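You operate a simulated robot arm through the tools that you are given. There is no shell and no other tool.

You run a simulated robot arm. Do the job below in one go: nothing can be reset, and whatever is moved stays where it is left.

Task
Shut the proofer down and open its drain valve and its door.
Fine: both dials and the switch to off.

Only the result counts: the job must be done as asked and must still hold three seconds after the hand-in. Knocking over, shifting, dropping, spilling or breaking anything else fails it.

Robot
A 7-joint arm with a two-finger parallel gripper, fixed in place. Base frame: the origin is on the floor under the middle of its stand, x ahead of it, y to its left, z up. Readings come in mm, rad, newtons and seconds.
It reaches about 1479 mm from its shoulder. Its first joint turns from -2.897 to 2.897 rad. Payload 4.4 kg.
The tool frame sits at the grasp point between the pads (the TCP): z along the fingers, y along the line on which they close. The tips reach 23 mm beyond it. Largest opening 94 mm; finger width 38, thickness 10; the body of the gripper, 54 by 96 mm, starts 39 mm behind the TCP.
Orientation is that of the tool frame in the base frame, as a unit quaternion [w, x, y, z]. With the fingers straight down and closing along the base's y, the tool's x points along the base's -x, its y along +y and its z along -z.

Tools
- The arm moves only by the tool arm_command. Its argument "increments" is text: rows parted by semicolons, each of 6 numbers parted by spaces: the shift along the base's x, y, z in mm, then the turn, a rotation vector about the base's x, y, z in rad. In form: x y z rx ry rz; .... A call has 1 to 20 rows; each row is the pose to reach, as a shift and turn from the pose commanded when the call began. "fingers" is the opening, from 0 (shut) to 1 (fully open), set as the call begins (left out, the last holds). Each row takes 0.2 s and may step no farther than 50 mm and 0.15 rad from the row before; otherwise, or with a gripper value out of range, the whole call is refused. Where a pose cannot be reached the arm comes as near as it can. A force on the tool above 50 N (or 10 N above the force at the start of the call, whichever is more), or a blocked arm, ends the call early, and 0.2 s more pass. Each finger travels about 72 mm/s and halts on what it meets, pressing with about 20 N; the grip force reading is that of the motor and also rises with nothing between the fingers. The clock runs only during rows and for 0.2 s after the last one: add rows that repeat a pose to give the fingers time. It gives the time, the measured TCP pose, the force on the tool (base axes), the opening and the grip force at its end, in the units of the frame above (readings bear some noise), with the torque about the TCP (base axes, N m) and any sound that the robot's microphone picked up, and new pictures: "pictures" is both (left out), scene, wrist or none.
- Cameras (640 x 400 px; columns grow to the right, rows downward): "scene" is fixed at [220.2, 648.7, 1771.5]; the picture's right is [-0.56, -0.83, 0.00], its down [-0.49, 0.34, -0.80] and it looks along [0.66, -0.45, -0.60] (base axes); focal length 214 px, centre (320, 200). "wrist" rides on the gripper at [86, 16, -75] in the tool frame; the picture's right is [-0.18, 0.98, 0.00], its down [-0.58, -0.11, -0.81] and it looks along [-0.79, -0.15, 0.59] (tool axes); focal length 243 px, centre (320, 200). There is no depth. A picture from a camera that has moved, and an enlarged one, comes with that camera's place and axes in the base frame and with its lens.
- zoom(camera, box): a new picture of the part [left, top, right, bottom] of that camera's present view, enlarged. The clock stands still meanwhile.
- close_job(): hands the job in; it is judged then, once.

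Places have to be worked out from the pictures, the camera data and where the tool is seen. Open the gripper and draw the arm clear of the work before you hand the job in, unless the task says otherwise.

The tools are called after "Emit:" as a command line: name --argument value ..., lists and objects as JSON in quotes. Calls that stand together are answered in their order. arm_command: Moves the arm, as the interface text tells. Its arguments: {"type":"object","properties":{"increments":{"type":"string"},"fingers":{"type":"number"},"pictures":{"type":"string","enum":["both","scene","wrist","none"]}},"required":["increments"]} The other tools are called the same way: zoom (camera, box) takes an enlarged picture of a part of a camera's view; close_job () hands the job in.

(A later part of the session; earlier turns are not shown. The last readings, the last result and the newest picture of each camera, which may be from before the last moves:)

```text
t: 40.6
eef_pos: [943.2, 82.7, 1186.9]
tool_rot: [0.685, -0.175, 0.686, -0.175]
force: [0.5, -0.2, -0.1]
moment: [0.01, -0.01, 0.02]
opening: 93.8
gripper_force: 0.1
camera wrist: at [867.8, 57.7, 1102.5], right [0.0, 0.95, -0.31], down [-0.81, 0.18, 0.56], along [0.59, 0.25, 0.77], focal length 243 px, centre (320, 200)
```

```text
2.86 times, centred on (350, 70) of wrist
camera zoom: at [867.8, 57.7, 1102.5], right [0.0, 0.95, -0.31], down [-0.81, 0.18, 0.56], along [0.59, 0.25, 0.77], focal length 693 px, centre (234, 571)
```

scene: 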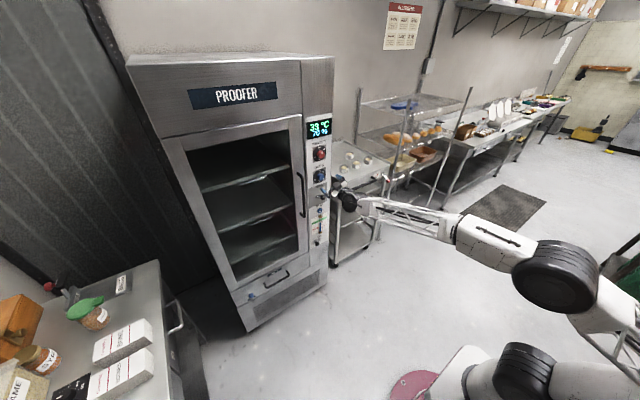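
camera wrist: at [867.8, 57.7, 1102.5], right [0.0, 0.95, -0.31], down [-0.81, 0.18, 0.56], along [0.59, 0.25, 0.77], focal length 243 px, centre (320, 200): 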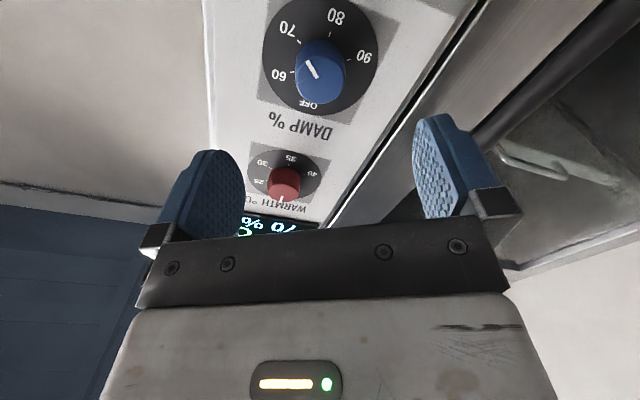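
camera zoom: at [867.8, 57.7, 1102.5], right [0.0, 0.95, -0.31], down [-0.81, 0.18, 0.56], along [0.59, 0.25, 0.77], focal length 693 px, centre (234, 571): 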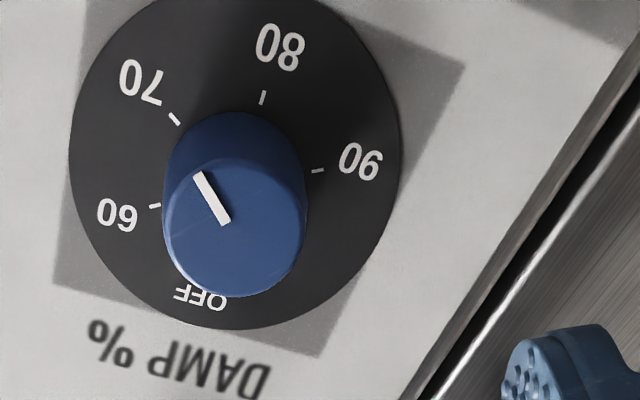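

From this view the blue knob axis is at ≈(83,1184.5) with its pointer at ≈133°. I advance over it with roll −0.4, TCP to x≈1023.

Emit:
arm_command --increments "20 0 -1 0.05 0 0; 40 0.3 -2.4 0.10 0 0; 60 0.3 -2.4 0.10 0 0; 72 0.3 -2.4 0.10 0 0; 80 0.3 -2.4 0.10 0 0; 80 0.3 -2.4 0.10 0 0"

```text
t: 42.0
eef_pos: [1024.1, 84.2, 1185.2]
tool_rot: [0.692, -0.141, 0.693, -0.141]
force: [0.5, 0.1, -0.1]
moment: [0.0, 0.01, 0.02]
opening: 93.8
gripper_force: 0.0
camera wrist: at [948.7, 66.1, 1097.6], right [0.0, 0.98, -0.21], down [-0.81, 0.13, 0.58], along [0.59, 0.17, 0.79], focal length 243 px, centre (320, 200)
```

scene: 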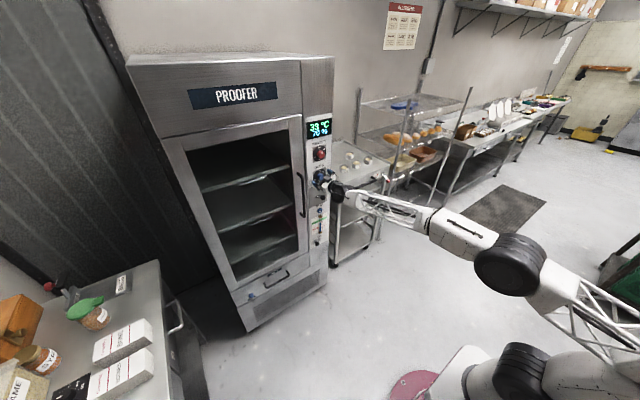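
wrist: 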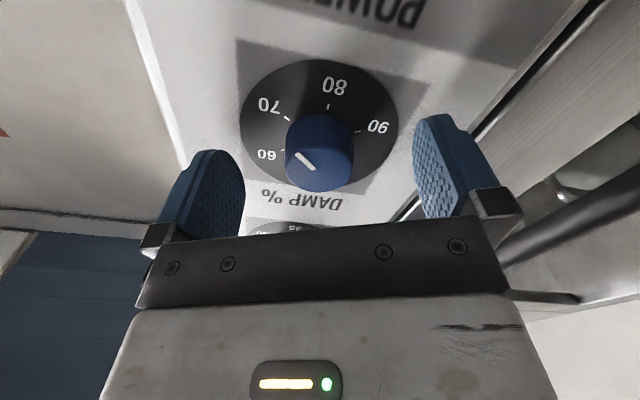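

The blue knob sits centred between the pads, just as the red one did. I close on it.

Emit:
arm_command --increments "0 0 0 0 0 0; 0 0 0 0 0 0; 0 0 0 0 0 0; 0 0 0 0 0 0; 0 0 0 0 0 0" --fingers 0 --pictures "wrist"

```text
t: 43.2
eef_pos: [1022.5, 82.2, 1185.5]
tool_rot: [0.693, -0.14, 0.693, -0.141]
force: [2.6, -12.2, 2.9]
moment: [0.0, -0.1, -0.27]
opening: 34.9
gripper_force: 45.4
camera wrist: at [948.6, 65.7, 1097.9], right [0.0, 0.98, -0.21], down [-0.81, 0.13, 0.58], along [0.59, 0.17, 0.79], focal length 243 px, centre (320, 200)
```

wrist: 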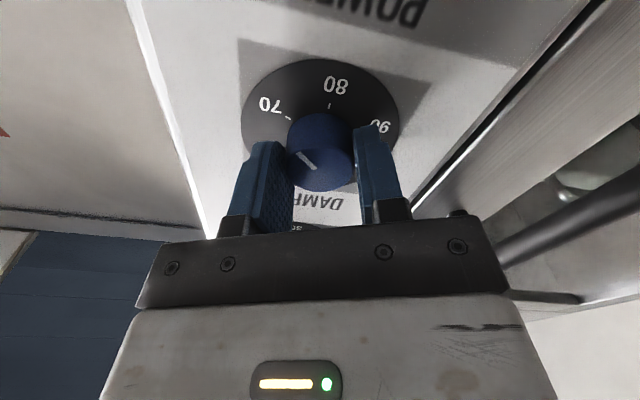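

The blue knob is held with only a small side force. I nudge y by −0.8 and turn counter-clockwise by 0.8 rad.

Emit:
arm_command --increments "0 -0.8 0.2 0 0 0; 0 -0.8 0.2 -0.10 0 0; 0 -0.8 0.2 -0.20 0 0; 0 -0.8 0.2 -0.30 0 0; 0 -0.8 0.2 -0.40 0 0; 0 -0.8 0.2 -0.50 0 0; 0 -0.8 0.2 -0.60 0 0; 0 -0.8 0.2 -0.70 0 0; 0 -0.8 0.2 -0.80 0 0" --pictures "wrist"

```text
t: 45.2
eef_pos: [1022.2, 84.0, 1185.8]
tool_rot: [0.583, -0.399, 0.584, -0.4]
force: [0.0, -37.2, 2.7]
moment: [0.0, -0.04, -0.97]
opening: 34.7
gripper_force: 44.6
camera wrist: at [947.8, 10.0, 1137.7], right [0.0, 0.53, -0.85], down [-0.81, 0.5, 0.31], along [0.59, 0.69, 0.42], focal length 243 px, centre (320, 200)
```

wrist: 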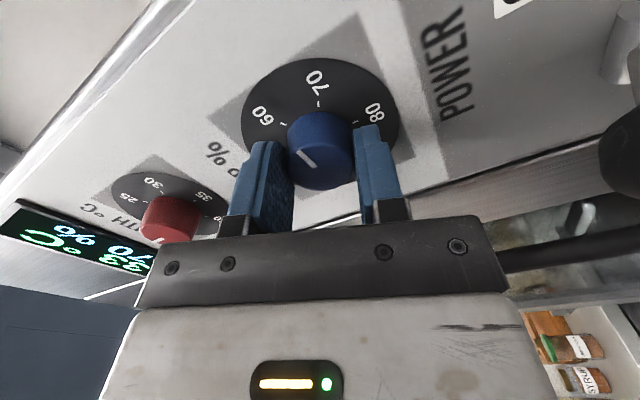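

Turned 0.8 rad; a −37 N side force in y has built up. I move −2.3 mm in y to relieve it and continue.

Emit:
arm_command --increments "0 -1.5 0 0 0 0; 0 -2.3 0.2 -0.05 0 0; 0 -2.3 0.2 -0.15 0 0; 0 -2.3 0.2 -0.25 0 0; 0 -2.3 0.2 -0.35 0 0; 0 -2.3 0.2 -0.45 0 0; 0 -2.3 0.2 -0.55 0 0; 0 -2.3 0.2 -0.65 0 0; 0 -2.3 0.2 -0.75 0 0" --pictures "wrist"

```text
t: 47.2
eef_pos: [1022.4, 81.4, 1185.8]
tool_rot: [-0.395, 0.586, -0.397, 0.586]
force: [-26.5, -2.3, 2.3]
moment: [0.04, 0.18, 0.11]
opening: 34.0
gripper_force: 44.6
camera wrist: at [947.8, -3.8, 1201.9], right [0.0, -0.2, -0.98], down [-0.81, 0.58, -0.12], along [0.59, 0.79, -0.16], focal length 243 px, centre (320, 200)
```

wrist: 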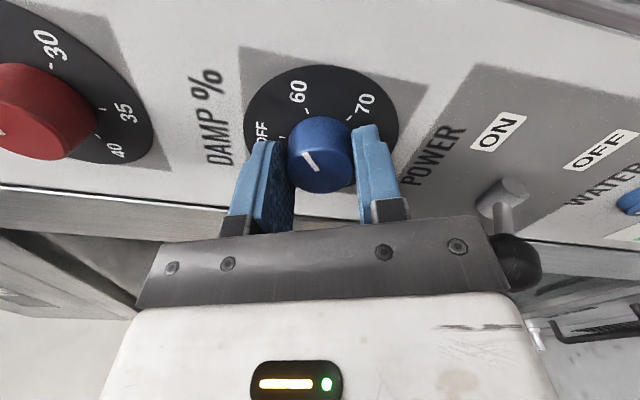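

Turned 1.56 rad and the pointer is heading for OFF, with ~0.78 rad left by my estimate. I relieve x by −1.5 mm and turn most of the rest.

Emit:
arm_command --increments "-1 0 0 0 0 0; -1.5 0 0.2 -0.10 0 0; -1.5 0 0.2 -0.20 0 0; -1.5 0 0.2 -0.30 0 0; -1.5 0 0.2 -0.40 0 0; -1.5 0 0.2 -0.50 0 0; -1.5 0 0.2 -0.60 0 0; -1.5 0 0.2 -0.70 0 0; -1.5 0 0.2 -0.70 0 0" --pictures "wrist"

Emit:
zoom --camera "wrist" --box '[240, 60, 400, 200]'

```text
t: 49.2
eef_pos: [1022.4, 81.4, 1186.6]
tool_rot: [-0.172, 0.685, -0.171, 0.687]
force: [-3.7, 4.4, 17.5]
moment: [0.01, -0.39, 0.15]
opening: 33.7
gripper_force: 44.8
camera wrist: at [946.6, 28.6, 1254.2], right [0.0, -0.78, -0.62], down [-0.81, 0.37, -0.46], along [0.59, 0.5, -0.63], focal length 243 px, centre (320, 200)
```

wrist: 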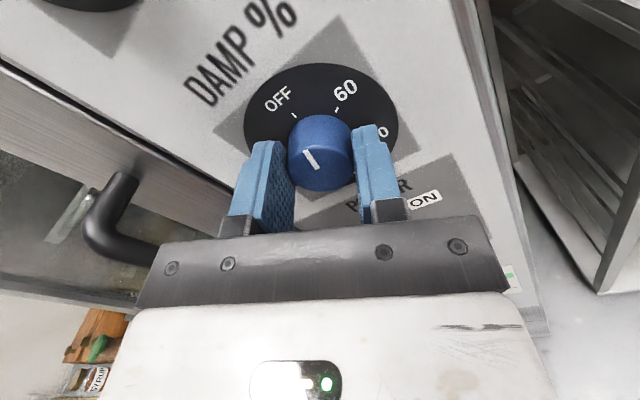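

```text
2.86 times, centred on (320, 130) of wrist
camera zoom: at [946.6, 28.6, 1254.2], right [0.0, -0.78, -0.62], down [-0.81, 0.37, -0.46], along [0.59, 0.5, -0.63], focal length 693 px, centre (320, 400)
```

zoom: 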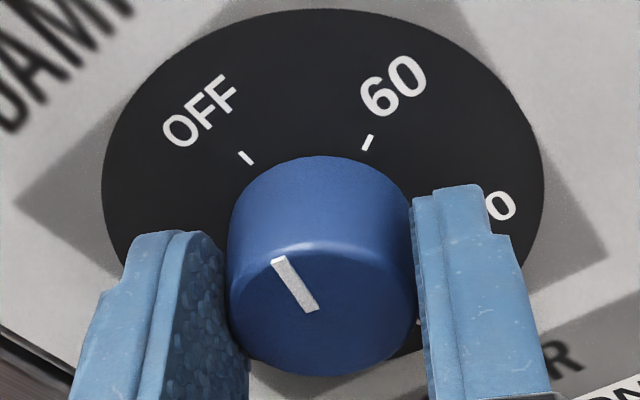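

The pointer is still ~10° clockwise of OFF. I turn another −0.18 rad.

Emit:
arm_command --increments "0 0 0.8 0 0 0; 0 0 1 -0.08 0 0; 0 0 1 -0.15 0 0; 0 0 1 -0.18 0 0; 0 0 1 -0.18 0 0" --pictures "wrist"

Emit:
zoom --camera "wrist" --box '[240, 60, 400, 200]'

```text
t: 50.4
eef_pos: [1021.2, 83.1, 1187.7]
tool_rot: [-0.109, 0.698, -0.109, 0.699]
force: [-2.1, 26.0, 16.1]
moment: [0.06, 0.19, 0.81]
opening: 34.0
gripper_force: 45.2
camera wrist: at [946.7, 42.1, 1263.2], right [0.0, -0.88, -0.47], down [-0.81, 0.28, -0.52], along [0.59, 0.38, -0.71], focal length 243 px, centre (320, 200)
```

wrist: 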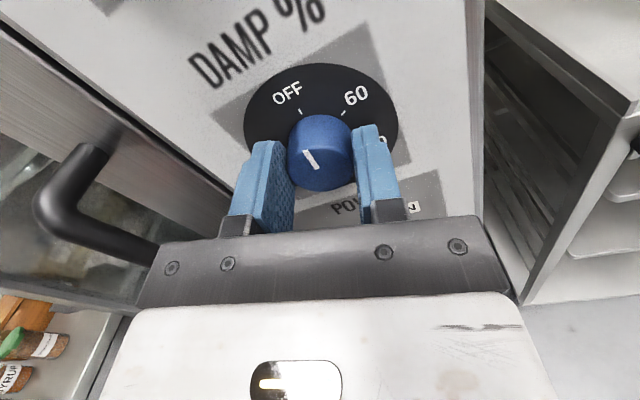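

```text
2.86 times, centred on (320, 130) of wrist
camera zoom: at [946.7, 42.1, 1263.2], right [0.0, -0.88, -0.47], down [-0.81, 0.28, -0.52], along [0.59, 0.38, -0.71], focal length 693 px, centre (320, 400)
```

zoom: 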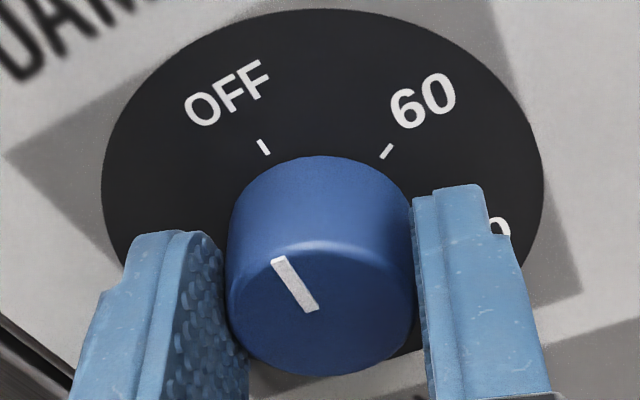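

The pointer is now at 0° (OFF). I release the blue knob and back away.

Emit:
arm_command --increments "0 0 0 0 0 0; 0 0 0 0 0 0; 0 0 0 0 0 0; 0 0 0 0 0 0; 0 0 0 0 0 0; -20 0 0 0 0 0; -45 0 0 0 0 0; -70 0 0 0 0 0; -85 0 0 0 0 0; -85 0 0 0 0 0" --fingers 1

Emit:
zoom --camera "wrist" --box '[240, 20, 460, 160]'

Emit:
zoom --camera "wrist" --box '[320, 130, 500, 240]'

```text
t: 52.6
eef_pos: [935.4, 80.5, 1186.8]
tool_rot: [-0.108, 0.698, -0.11, 0.699]
force: [0.4, -0.2, -0.1]
moment: [-0.05, -0.02, 0.05]
opening: 94.0
gripper_force: 0.1
camera wrist: at [861.1, 40.2, 1262.7], right [0.0, -0.88, -0.48], down [-0.81, 0.28, -0.52], along [0.59, 0.38, -0.71], focal length 243 px, centre (320, 200)
```

scene: 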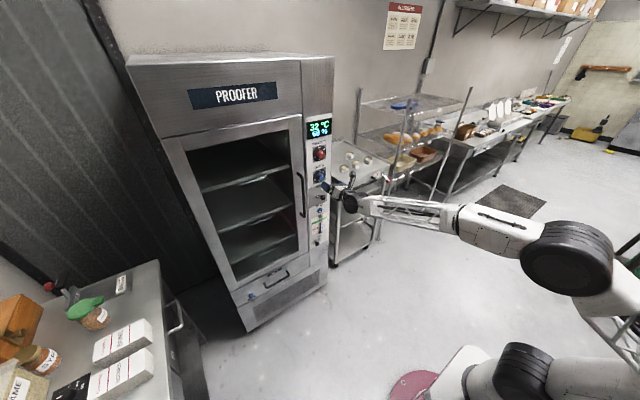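
wrist: 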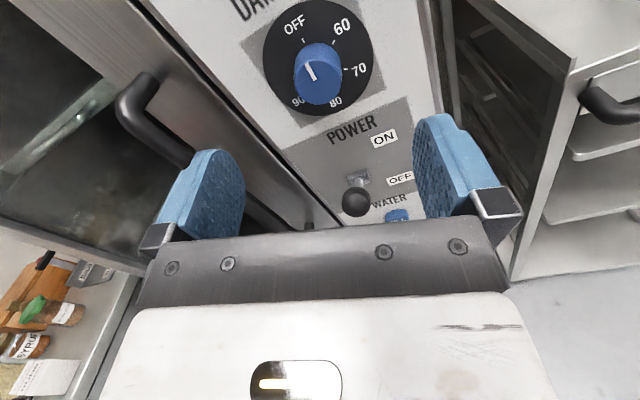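

```text
2.86 times, centred on (350, 90) of wrist
camera zoom: at [861.1, 40.2, 1262.7], right [0.0, -0.88, -0.48], down [-0.81, 0.28, -0.52], along [0.59, 0.38, -0.71], focal length 693 px, centre (234, 514)
```

zoom: 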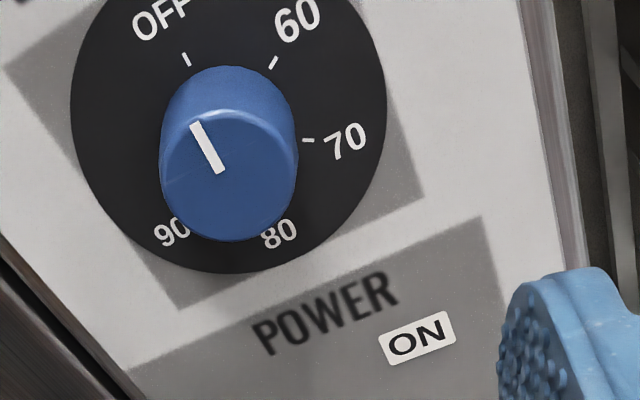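

```text
3.56 times, centred on (410, 185) of wrist
camera zoom: at [861.1, 40.2, 1262.7], right [0.0, -0.88, -0.48], down [-0.81, 0.28, -0.52], along [0.59, 0.38, -0.71], focal length 863 px, centre (0, 253)
```

zoom: 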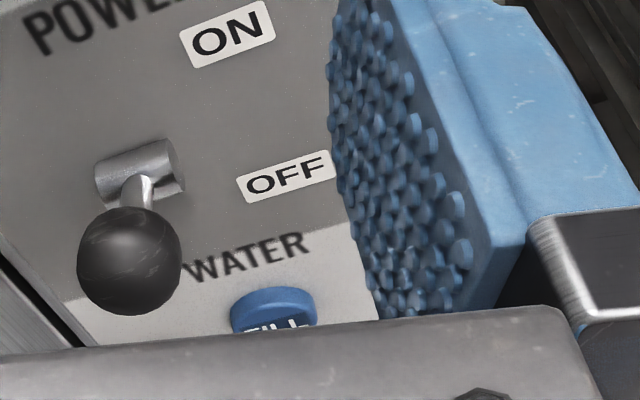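

The blue dial reads OFF to within 1°. Three wrist views agree on the lever ball at (1000.7,100,1075), radius ≈14, pivot z≈1057. I close the fingers, roll to −1.57 so they form a flat bar, and hover just above the ball.

Emit:
arm_command --increments "0 2 -8 0.14 0 0; 0 4 -16 0.28 0 0; 0 6 -24 0.42 0 0; 0 8 -32 0.56 0 0; 0 10 -40 0.70 0 0; 0 12 -48 0.84 0 0; 0 14 -56 0.98 0 0; 0 17 -64 1.12 0 0; 0 19.5 -70 1.26 0 0; 26 19.5 -70 1.26 0 0; 52 19.5 -70 1.26 0 0; 52 19.5 -70 1.26 0 0" --fingers 0

```text
t: 55.2
eef_pos: [989.3, 100.4, 1116.0]
tool_rot: [0.499, -0.5, 0.501, -0.5]
force: [0.6, -0.4, -0.3]
moment: [-0.03, 0.0, 0.0]
opening: 0.0
gripper_force: 19.6
camera wrist: at [913.4, 15.5, 1099.2], right [0.0, 0.18, -0.98], down [-0.81, 0.58, 0.11], along [0.59, 0.79, 0.15], focal length 243 px, centre (320, 200)
```

scene: 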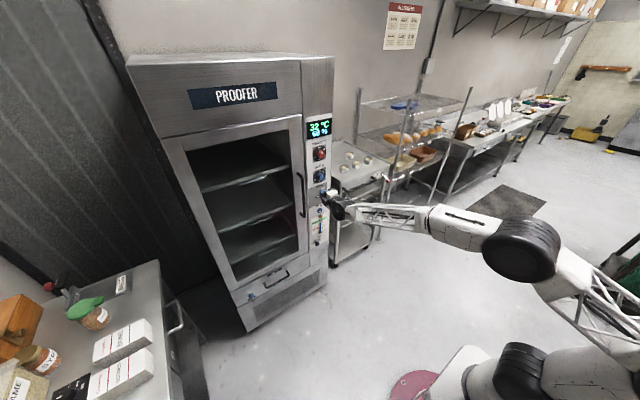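
wrist: 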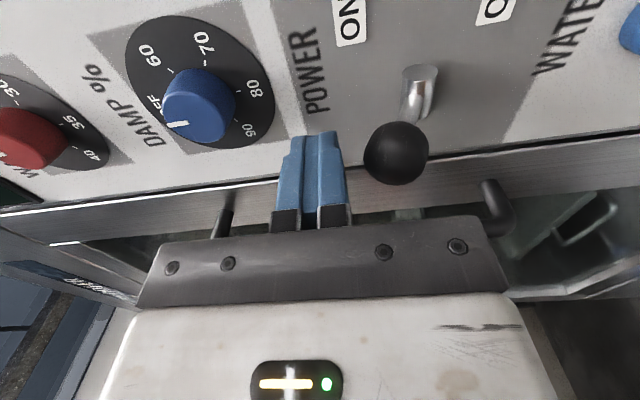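

The closed fingers hover right above the ball. I press straight down in small steps.

Emit:
arm_command --increments "0 0 -8 0 0 0; 0 0 -16 0 0 0; 0 0 -22 0 0 0; 0 0 -28 0 0 0; 0 0 -34 0 0 0; 0 0 -40 0 0 0; 0 0 -46 0 0 0; 0 0 -51 0 0 0; 0 0 -55 0 0 0"

```text
t: 56.0
eef_pos: [989.0, 101.2, 1102.0]
tool_rot: [-0.501, 0.498, -0.498, 0.503]
force: [-17.5, -0.1, 11.6]
moment: [0.0, 0.21, -0.07]
opening: 0.0
gripper_force: 20.1
stopped in row 3: the force on the tool passed its limit at 57 N (the readings are from after the stop); the commanded pose is now the measured one
camera wrist: at [913.5, 15.5, 1085.0], right [0.01, 0.18, -0.98], down [-0.81, 0.58, 0.1], along [0.59, 0.79, 0.15], focal length 243 px, centre (320, 200)
```

scene: 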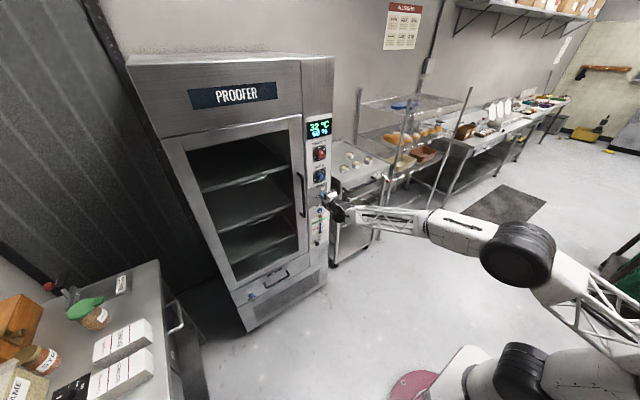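
wrist: 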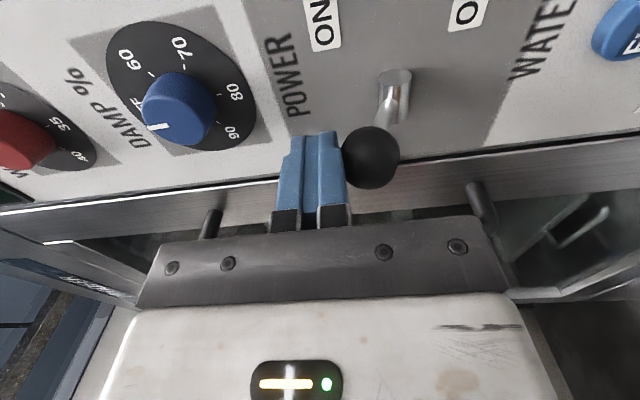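

Contact came at TCP z≈1102 with a brief 57 N peak, so the lever has some resistance. I press again in smaller steps to see whether it moves.

Emit:
arm_command --increments "0 0 -1 0 0 0; 0 0 -2 0 0 0; 0 0 -3 0 0 0; 0 0 -4 0 0 0; 0 0 -5 0 0 0; 0 0 -6 0 0 0; 0 0 -7 0 0 0; 0 0 -8 0 0 0; 0 0 -10 0 0 0; 0 0 -12 0 0 0; 0 0 -14 0 0 0; 0 0 -16 0 0 0" --pictures "wrist"

```text
t: 56.8
eef_pos: [988.9, 100.8, 1103.4]
tool_rot: [-0.502, 0.497, -0.498, 0.503]
force: [-14.9, 0.1, 10.6]
moment: [-0.06, 0.15, -0.07]
opening: 0.0
gripper_force: 20.6
stopped in row 3: the force on the tool passed its limit at 52 N (the readings are from after the stop); the commanded pose is now the measured one
camera wrist: at [913.9, 15.6, 1084.8], right [0.01, 0.18, -0.98], down [-0.81, 0.58, 0.1], along [0.59, 0.79, 0.15], focal length 243 px, centre (320, 200)
```

wrist: 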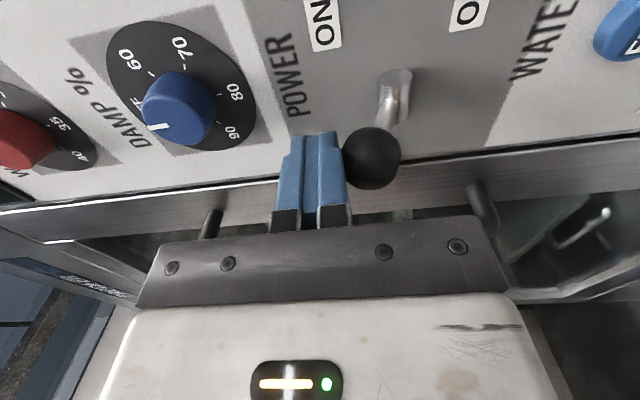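

The lever did not yield to a plain push at ~50 N. I'll take hold of the ball instead: lift off, back out, open the fingers above and below it, and line up at its height.

Emit:
arm_command --increments "0 0 10 0 0 0; -30 0 12 0 0 0; -60 0 12 0 0 0; -60 0 0 0 0 0; -60 -0.8 -27 0 0 0; -60 -0.8 -27 0 0 0" --fingers 0.65

Emit:
zoom --camera "wrist" --box '[280, 20, 500, 160]'

```text
t: 58.2
eef_pos: [929.1, 100.0, 1074.7]
tool_rot: [-0.502, 0.497, -0.498, 0.503]
force: [-1.4, 0.7, 0.0]
moment: [-0.02, -0.01, -0.01]
opening: 61.1
gripper_force: 0.1
camera wrist: at [853.1, 15.2, 1056.3], right [0.01, 0.18, -0.98], down [-0.81, 0.58, 0.1], along [0.59, 0.79, 0.15], focal length 243 px, centre (320, 200)
```

scene: 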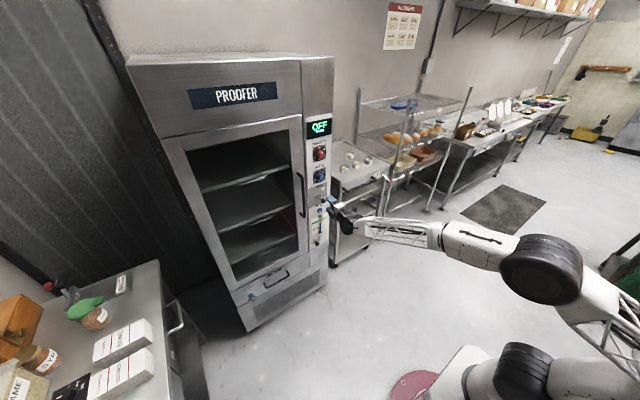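
wrist: 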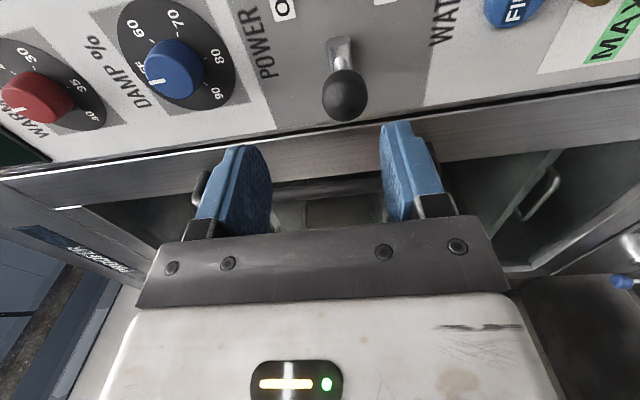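

```text
2.86 times, centred on (390, 90) of wrist
camera zoom: at [853.1, 15.2, 1056.3], right [0.01, 0.18, -0.98], down [-0.81, 0.58, 0.1], along [0.59, 0.79, 0.15], focal length 693 px, centre (120, 514)
```

zoom: 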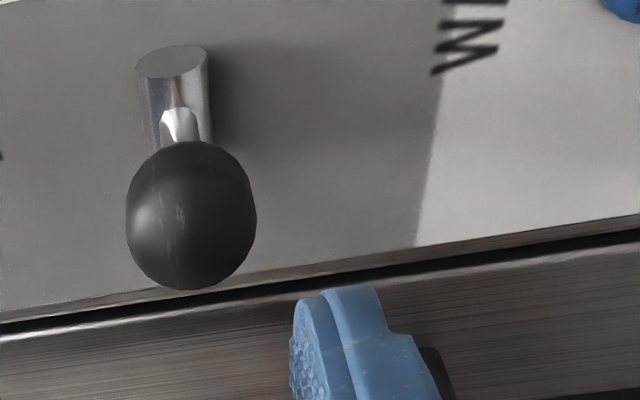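

The display now seems to read "OFF". I zoom on it and on the lever to see what state it is in.

Emit:
zoom --camera "scene" --box '[290, 100, 350, 160]'

Emit:
zoom --camera "scene" --box '[290, 160, 350, 220]'

Emit:
zoom --camera "wrist" --box '[240, 0, 460, 130]'

```text
6.67 times, centred on (320, 130) of scene
camera zoom: at [220.2, 648.7, 1771.5], right [-0.56, -0.83, 0.0], down [-0.49, 0.34, -0.8], along [0.66, -0.45, -0.6], focal length 1430 px, centre (320, 667)
```

zoom: 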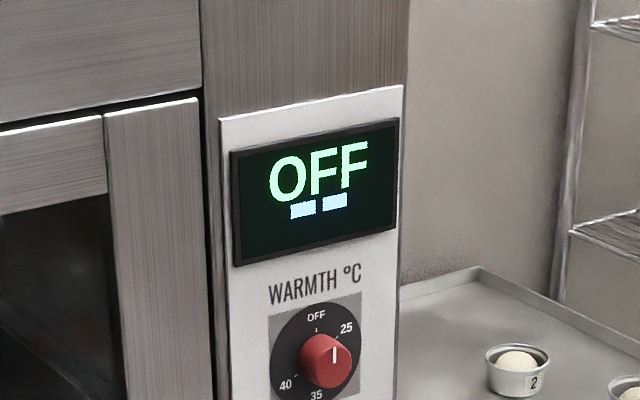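

```text
6.67 times, centred on (320, 190) of scene
camera zoom: at [220.2, 648.7, 1771.5], right [-0.56, -0.83, 0.0], down [-0.49, 0.34, -0.8], along [0.66, -0.45, -0.6], focal length 1430 px, centre (320, 267)
```

zoom: 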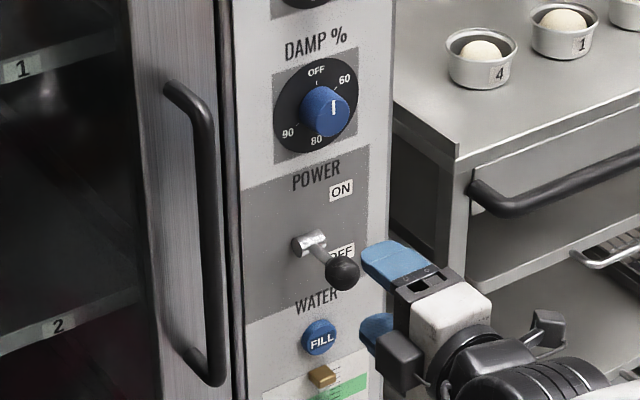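

```text
2.91 times, centred on (350, 65) of wrist
camera zoom: at [853.1, 15.2, 1056.3], right [0.01, 0.18, -0.98], down [-0.81, 0.58, 0.1], along [0.59, 0.79, 0.15], focal length 706 px, centre (233, 593)
```

zoom: 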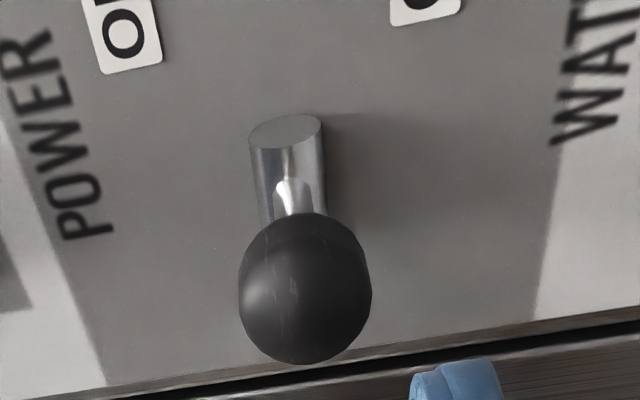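

The display shows "OFF" and the lever has dropped from up to about level (ball now at ≈(995,100,1057)). The lower finger pressed it while opening, so it moves easily but is only at mid-travel. I'll straddle the ball and grip it to bring it fully down.

Emit:
arm_command --increments "0 0 -10 0 0 0; 0 0 -18 0 0 0; 20 0 -18 0 0 0; 40 0 -18 0 0 0; 58 0 -18 0 0 0; 58 0 -18 0 0 0"

```text
t: 59.6
eef_pos: [988.0, 100.3, 1056.4]
tool_rot: [-0.502, 0.497, -0.498, 0.503]
force: [0.4, -2.2, -0.2]
moment: [0.03, 0.01, 0.01]
opening: 61.0
gripper_force: 0.0
camera wrist: at [912.5, 14.9, 1038.0], right [0.01, 0.18, -0.98], down [-0.81, 0.58, 0.1], along [0.59, 0.79, 0.15], focal length 243 px, centre (320, 200)
```

scene: 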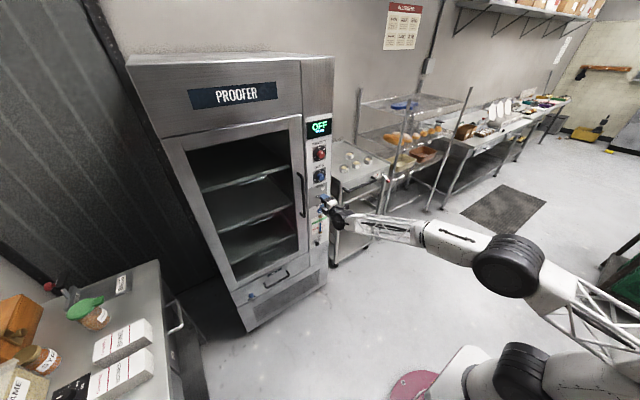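
wrist: 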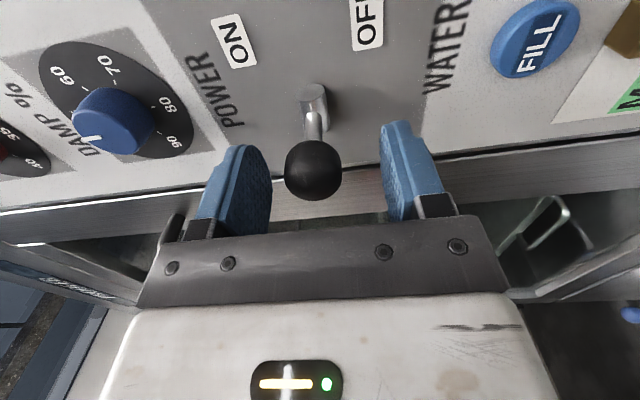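

The ball is neatly between the pads. I close on it.

Emit:
arm_command --increments "0 0 0 0 0 0; 0 0 0 0 0 0; 0 0 0 0 0 0; 0 0 0 0 0 0" --fingers 0.2 --pictures "wrist"

```text
t: 60.6
eef_pos: [986.4, 98.5, 1056.1]
tool_rot: [-0.501, 0.498, -0.499, 0.502]
force: [4.8, -0.2, -0.1]
moment: [0.02, 0.02, 0.02]
opening: 27.3
gripper_force: 45.0
camera wrist: at [912.4, 14.9, 1038.1], right [0.01, 0.18, -0.98], down [-0.81, 0.58, 0.1], along [0.59, 0.79, 0.15], focal length 243 px, centre (320, 200)
```

wrist: 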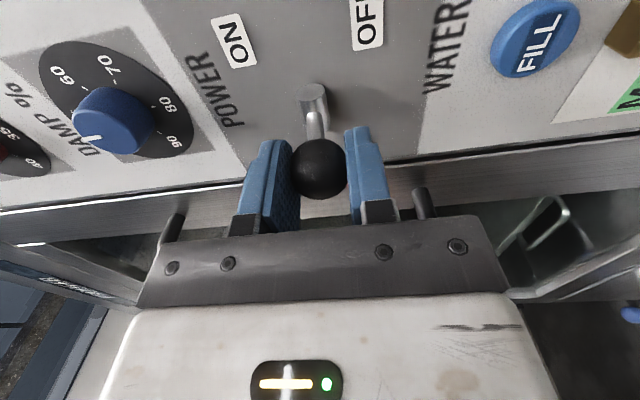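

The ball is held (27 mm). I draw it down along its arc in small steps toward OFF.

Emit:
arm_command --increments "0 0 -2 0 0 0; 0 0 -4 0 0 0; 0.3 0 -6 0 0 0; 0.6 0 -8 0 0 0; 1 0 -10 0 0 0; 1.5 0 -12 0 0 0; 2 0 -14 0 0 0; 2.5 0 -16 0 0 0; 3 0 -18 0 0 0; 3.5 0 -20 0 0 0; 3.5 0 -20 0 0 0"

```text
t: 63.0
eef_pos: [990.5, 100.5, 1038.7]
tool_rot: [-0.501, 0.496, -0.5, 0.503]
force: [-39.5, -2.1, 23.7]
moment: [-0.05, -0.37, -0.2]
opening: 27.3
gripper_force: 44.6
camera wrist: at [914.9, 15.8, 1020.1], right [0.01, 0.18, -0.98], down [-0.8, 0.59, 0.1], along [0.6, 0.79, 0.15], focal length 243 px, centre (320, 200)
```

scene: 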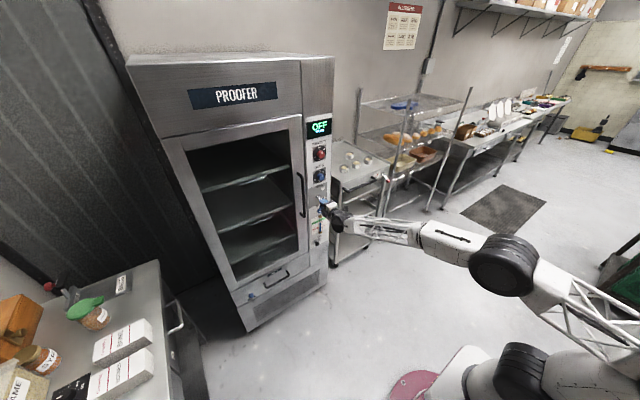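
wrist: 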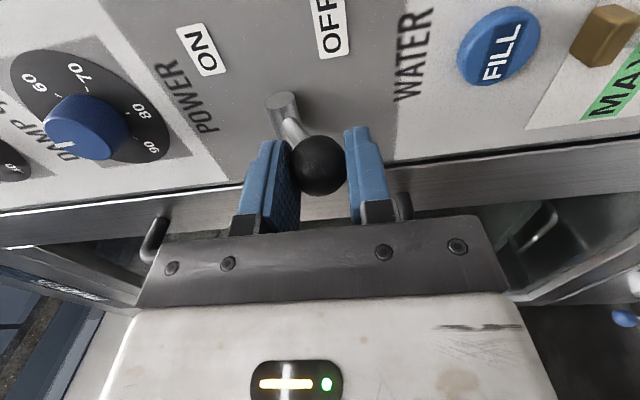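

The ball is down at z≈1039, mirror of its ON height. I relieve x and press a further 3 mm to confirm it's against its lower stop.

Emit:
arm_command --increments "-2 0 0 0 0 0; -3 0 -1 0 0 0; -3 0 -2 0 0 0; -3 0 -3 0 0 0" --pictures "none"

```text
t: 64.1
eef_pos: [987.9, 99.1, 1037.9]
tool_rot: [-0.501, 0.494, -0.499, 0.505]
force: [-12.5, -3.6, 5.0]
moment: [0.01, 0.08, -0.01]
opening: 26.6
gripper_force: 45.0
stopped in row 4: the force on the tool passed its limit at 57 N (the readings are from after the stop); the commanded pose is now the measured one
```

It is against its lower stop. I open the fingers and back straight out.

Emit:
arm_command --increments "0 0 0 0 0 0; 0 0 0 0 0 0; 0 0 0 0 0 0; -20 0 0 0 0 0; -45 0 0 0 0 0; -70 0 0 0 0 0; -90 0 0 0 0 0; -90 0 0 0 0 0" --fingers 0.65

Emit:
zoom --camera "scene" --box '[290, 160, 350, 220]'

Emit:
zoom --camera "wrist" --box '[200, 0, 420, 130]'

```text
t: 65.9
eef_pos: [896.6, 101.0, 1037.2]
tool_rot: [-0.5, 0.495, -0.499, 0.505]
force: [-0.3, -0.1, 0.2]
moment: [0.01, 0.02, -0.03]
opening: 61.2
gripper_force: 0.1
camera wrist: at [821.8, 15.9, 1019.3], right [0.01, 0.18, -0.98], down [-0.8, 0.59, 0.1], along [0.6, 0.79, 0.16], focal length 243 px, centre (320, 200)
```

scene: 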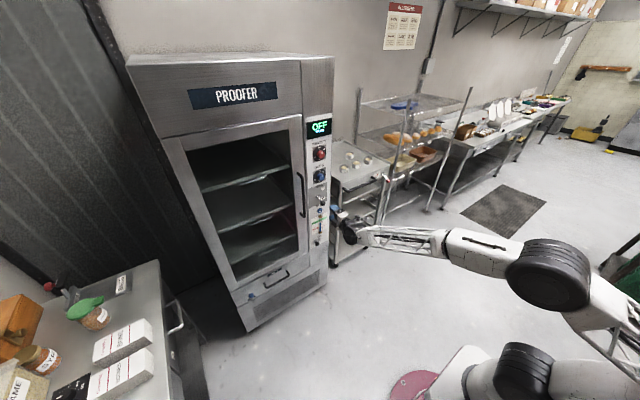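
wrist: 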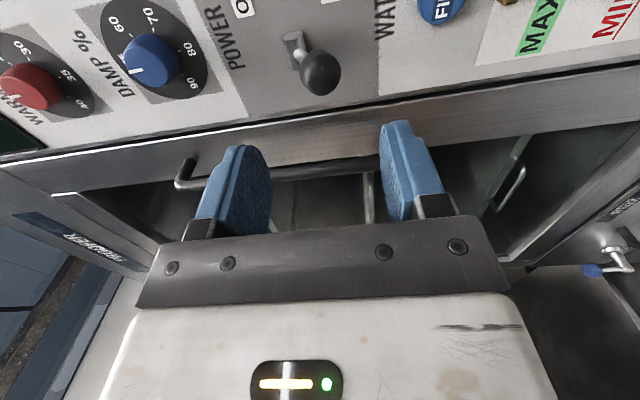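

```text
6.67 times, centred on (320, 190) of scene
camera zoom: at [220.2, 648.7, 1771.5], right [-0.56, -0.83, 0.0], down [-0.49, 0.34, -0.8], along [0.66, -0.45, -0.6], focal length 1430 px, centre (320, 267)
```

zoom: 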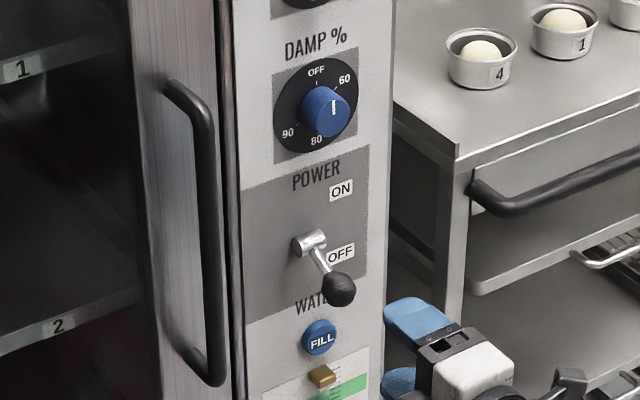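

```text
2.91 times, centred on (310, 65) of wrist
camera zoom: at [821.8, 15.9, 1019.3], right [0.01, 0.18, -0.98], down [-0.8, 0.59, 0.1], along [0.6, 0.79, 0.16], focal length 706 px, centre (349, 593)
```

zoom: 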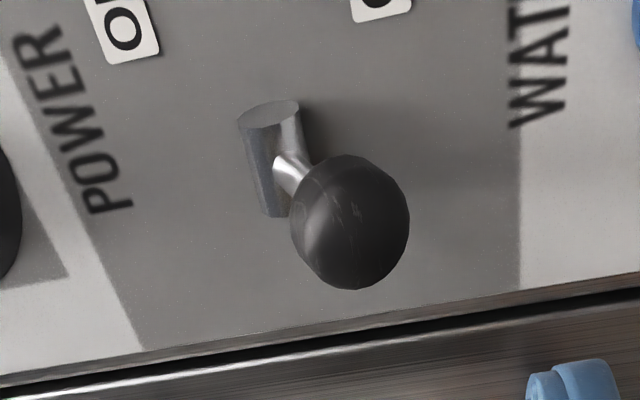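

The switch is fully down at OFF with the display reading "OFF". Next is the drain valve, and I zoom in on it in both cameras.

Emit:
zoom --camera "wrist" --box '[540, 220, 640, 300]'

Emit:
zoom --camera "scene" --box '[230, 270, 290, 320]'

```text
5.00 times, centred on (590, 260) of wrist
camera zoom: at [821.8, 15.9, 1019.3], right [0.01, 0.18, -0.98], down [-0.8, 0.59, 0.1], along [0.6, 0.79, 0.16], focal length 1213 px, centre (-1030, -100)
```

zoom: 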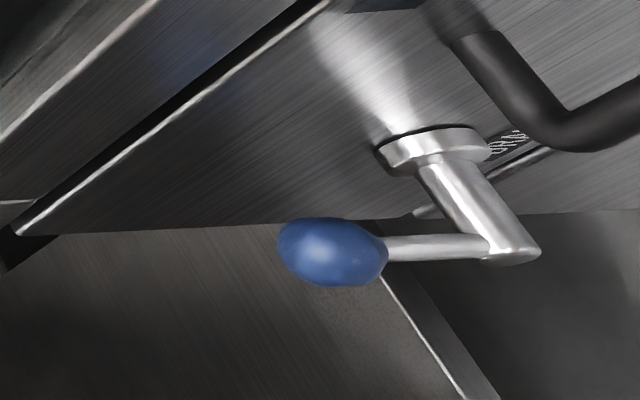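

```text
8.00 times, centred on (260, 295) of scene
camera zoom: at [220.2, 648.7, 1771.5], right [-0.56, -0.83, 0.0], down [-0.49, 0.34, -0.8], along [0.66, -0.45, -0.6], focal length 1716 px, centre (800, -560)
```

zoom: 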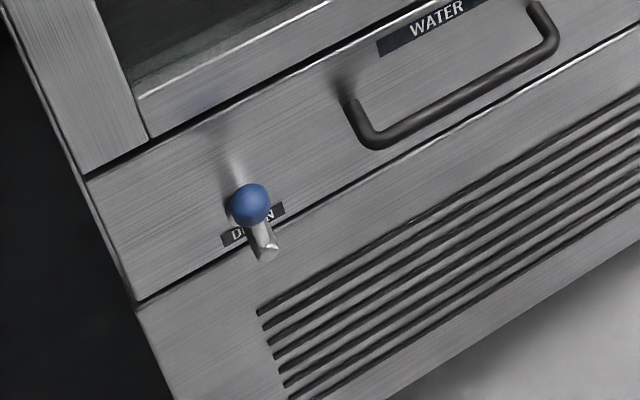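

The drain valve has a shaft at about (y=602, z=495) standing out from the drawer front. Its crank arm points up to a blue ball at ≈(1013,602,560). I move the wrist camera nearer, staying well clear of the door handle, to see markings and which way it opens.

Emit:
arm_command --increments "-5 30 -20 -0.08 0 0; -10 60 -40 -0.16 0 0; -15 90 -65 -0.24 0 0; -20 120 -90 -0.32 0 0; -20 150 -115 -0.40 0 0; -20 180 -140 -0.48 0 0; -20 210 -165 -0.56 0 0; -20 240 -190 -0.64 0 0; -20 270 -215 -0.72 0 0; -20 300 -240 -0.80 0 0; -20 330 -265 -0.88 0 0; -20 360 -290 -0.96 0 0; -20 390 -310 -1.04 0 0; -20 420 -330 -1.10 0 0; -20 420 -330 -1.10 0 0"

```text
t: 69.1
eef_pos: [878.6, 520.5, 706.9]
tool_rot: [-0.168, 0.684, -0.161, 0.692]
force: [0.1, 0.1, 0.6]
moment: [0.02, 0.01, 0.01]
opening: 61.3
gripper_force: 0.0
camera wrist: at [803.3, 468.5, 774.3], right [0.01, -0.79, -0.61], down [-0.8, 0.35, -0.48], along [0.6, 0.5, -0.63], focal length 243 px, centre (320, 200)
```

scene: 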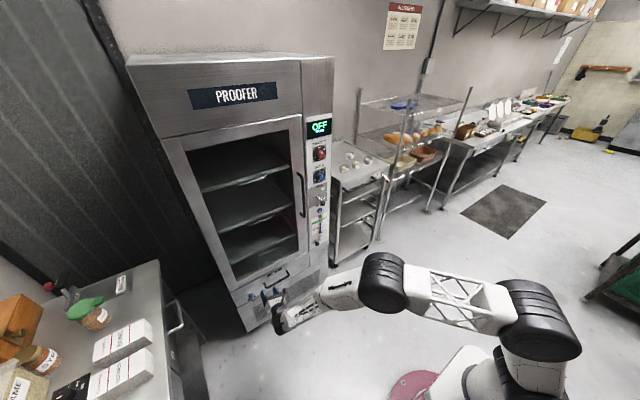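
wrist: 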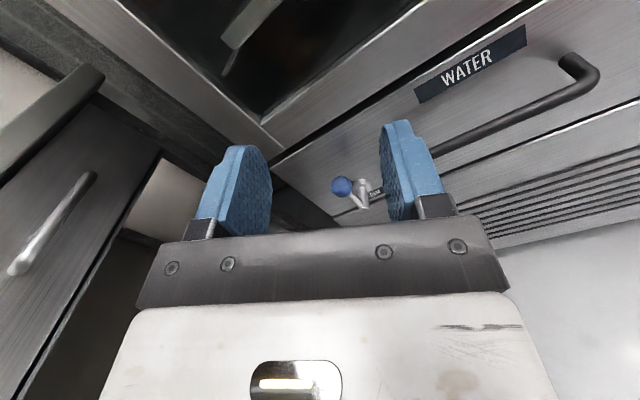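

The arm reached the spot. I zoom on the valve.

Emit:
zoom --camera "wrist" --box '[315, 160, 405, 220]'

Emit:
zoom --camera "wrist" --box '[270, 0, 640, 260]'

```text
6.67 times, centred on (360, 190) of wrist
camera zoom: at [803.3, 468.5, 774.3], right [0.01, -0.79, -0.61], down [-0.8, 0.35, -0.48], along [0.6, 0.5, -0.63], focal length 1618 px, centre (53, 267)
```

zoom: 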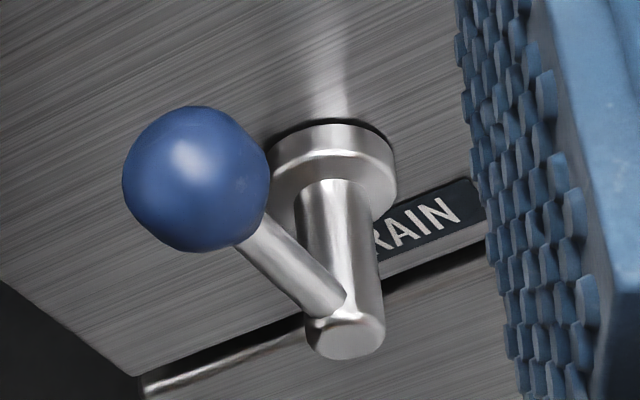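

```text
1.54 times, centred on (455, 130) of wrist
camera zoom: at [803.3, 468.5, 774.3], right [0.01, -0.79, -0.61], down [-0.8, 0.35, -0.48], along [0.6, 0.5, -0.63], focal length 373 px, centre (112, 308)
```

zoom: 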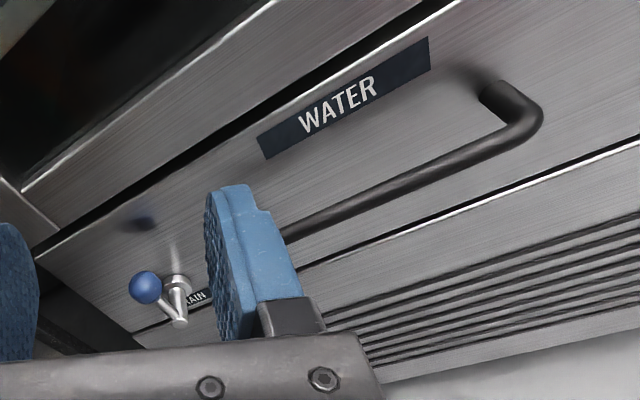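

The crank arm stands straight up, with the ball centre refined to (1012.7,602,560.5), Ø≈30, and the shaft axis at (602,499). I line up in front of the ball with the pads on a 45° diagonal (roll −2.36), so the crank stem stays clear of them when swinging to the right.

Emit:
arm_command --increments "5 10 -20 0.05 0 0; 10 20 -40 0.10 0 0; 15 30 -60 0.15 0 0; 20 40 -80 0.20 0 0; 30 55 -100 0.25 0 0; 40 70 -125 0.30 0 0; 50 81.5 -146 0.30 0 0; 50 81.5 -146 0.30 0 0" --fingers 0.8

```text
t: 70.9
eef_pos: [928.8, 602.7, 560.1]
tool_rot: [-0.269, 0.651, -0.262, 0.66]
force: [-0.7, -0.1, -0.1]
moment: [-0.03, 0.03, -0.01]
opening: 75.0
gripper_force: 0.1
camera wrist: at [852.9, 530.9, 609.9], right [0.01, -0.58, -0.82], down [-0.8, 0.48, -0.35], along [0.6, 0.66, -0.46], focal length 243 px, centre (320, 200)
```

scene: 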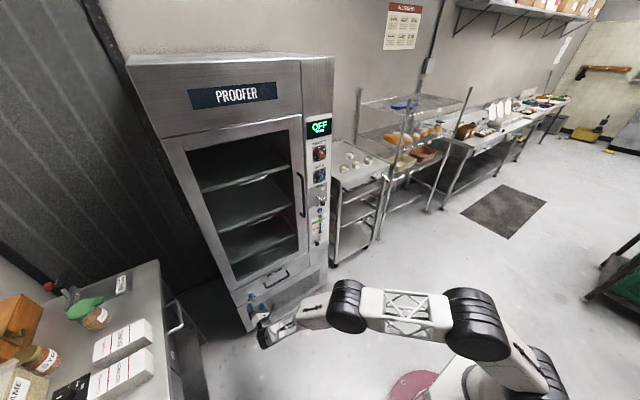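
wrist: 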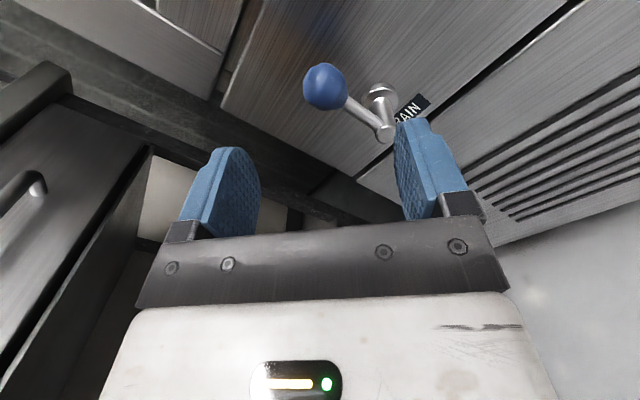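

The ball is still measured at ≈(1012.7,601,559.5), in line with the pads. I advance around it and then close gently.

Emit:
arm_command --increments "20 -1 -0.5 0 0 0; 40 -1.5 -0.5 0 0 0; 60 -1.5 -0.5 0 0 0; 79 -1.5 -0.5 0 0 0; 79 -1.5 -0.5 0 0 0"

Emit:
arm_command --increments "0 0 0 0 0 0; 0 0 0 0 0 0; 0 0 0 0 0 0; 0 0 0 0 0 0; 0 0 0 0 0 0" --fingers 0.2

```text
t: 72.1
eef_pos: [1007.7, 599.1, 561.2]
tool_rot: [-0.269, 0.651, -0.263, 0.659]
force: [-0.7, -0.6, 0.5]
moment: [0.0, -0.01, 0.05]
opening: 75.0
gripper_force: 0.1
camera wrist: at [931.5, 529.1, 609.4], right [0.01, -0.58, -0.82], down [-0.8, 0.48, -0.35], along [0.6, 0.66, -0.46], focal length 243 px, centre (320, 200)
```

scene: 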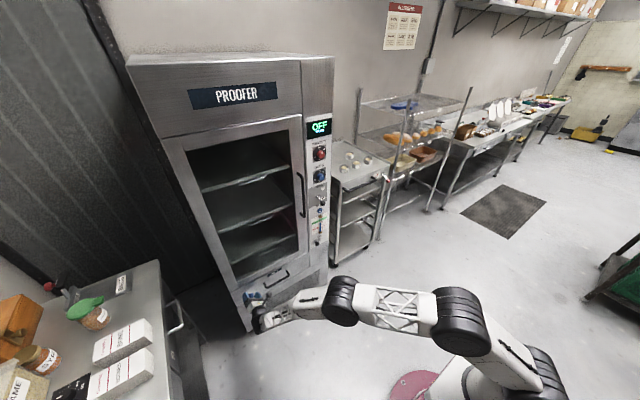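
wrist: 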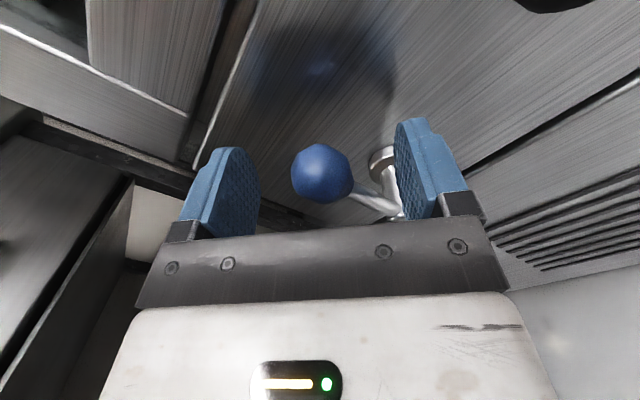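

```text
t: 73.1
eef_pos: [1007.6, 593.5, 558.1]
tool_rot: [-0.265, 0.652, -0.264, 0.66]
force: [-9.3, -22.9, 11.4]
moment: [-1.35, 0.13, -0.34]
opening: 36.7
gripper_force: 44.8
stopped in row 4: the force on the tool passed its limit at 52 N (the readings are from after the stop); the commanded pose is now the measured one
camera wrist: at [931.3, 524.8, 606.7], right [0.01, -0.58, -0.82], down [-0.8, 0.48, -0.35], along [0.6, 0.66, -0.46], focal length 243 px, centre (320, 200)
```

scene: 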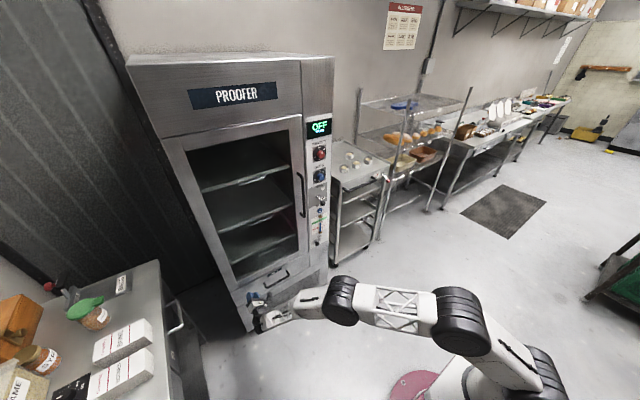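
wrist: 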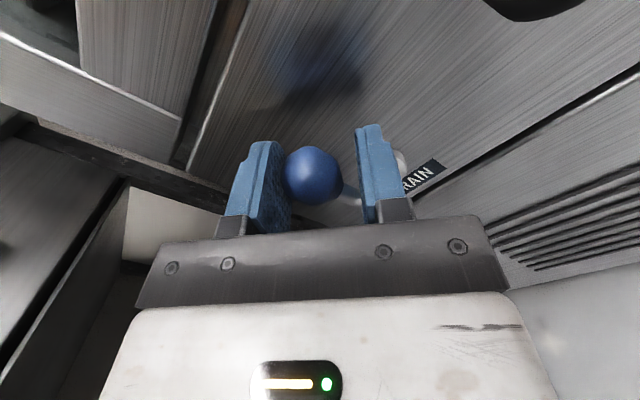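

The lower pad caught on the crank stem before the ball was properly held, and nothing turned. I open and back out, then roll to 0 so the pads close along y, square to the stem.

Emit:
arm_command --increments "0 0 0 0 0 0; 0 0 0 0 0 0; 0 2 1 0 0 0; -20 5 2 0 0 0; -45 8 2 0 0 0; -70 8 2 0 0 0; -85 8 2 0 0 0; -85 8 2 0 0 0" --fingers 0.8 --pictures "none"

Emit:
arm_command --increments "-10 0 0 0.15 0 0; -20 0 0 0.30 0 0; -20 0 0 0.45 0 0; -20 0 0 0.60 0 0; -20 0 0 0.75 0 0; -20 0 0 0.90 0 0; -20 0 0 1.05 0 0; -20 0 0 1.20 0 0; -20 0 0 1.35 0 0; -20 0 0 1.50 0 0; -20 0 0 1.65 0 0; -20 0 0 1.80 0 0; -20 0 0 1.95 0 0; -20 0 0 2.10 0 0; -20 0 0 2.25 0 0; -20 0 0 2.36 0 0; -20 0 0 2.36 0 0"

```text
t: 74.9
eef_pos: [921.2, 604.2, 559.7]
tool_rot: [-0.267, 0.652, -0.263, 0.659]
force: [-0.8, 0.4, -0.1]
moment: [0.0, 0.0, 0.02]
opening: 75.2
gripper_force: 0.0
```

```text
t: 78.5
eef_pos: [902.2, 605.2, 559.0]
tool_rot: [0.704, -0.001, 0.71, -0.007]
force: [0.2, -0.8, 0.4]
moment: [-0.03, 0.0, 0.0]
opening: 75.4
gripper_force: 0.1
camera wrist: at [825.9, 621.9, 472.0], right [0.01, 0.98, 0.17], down [-0.8, -0.1, 0.59], along [0.6, -0.14, 0.79], focal length 243 px, centre (320, 200)
```

scene: 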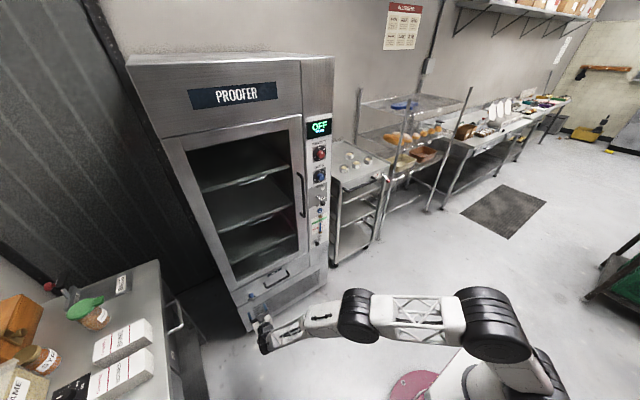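
wrist: 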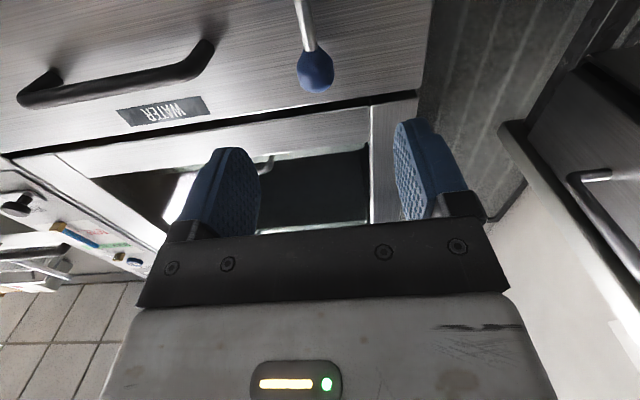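

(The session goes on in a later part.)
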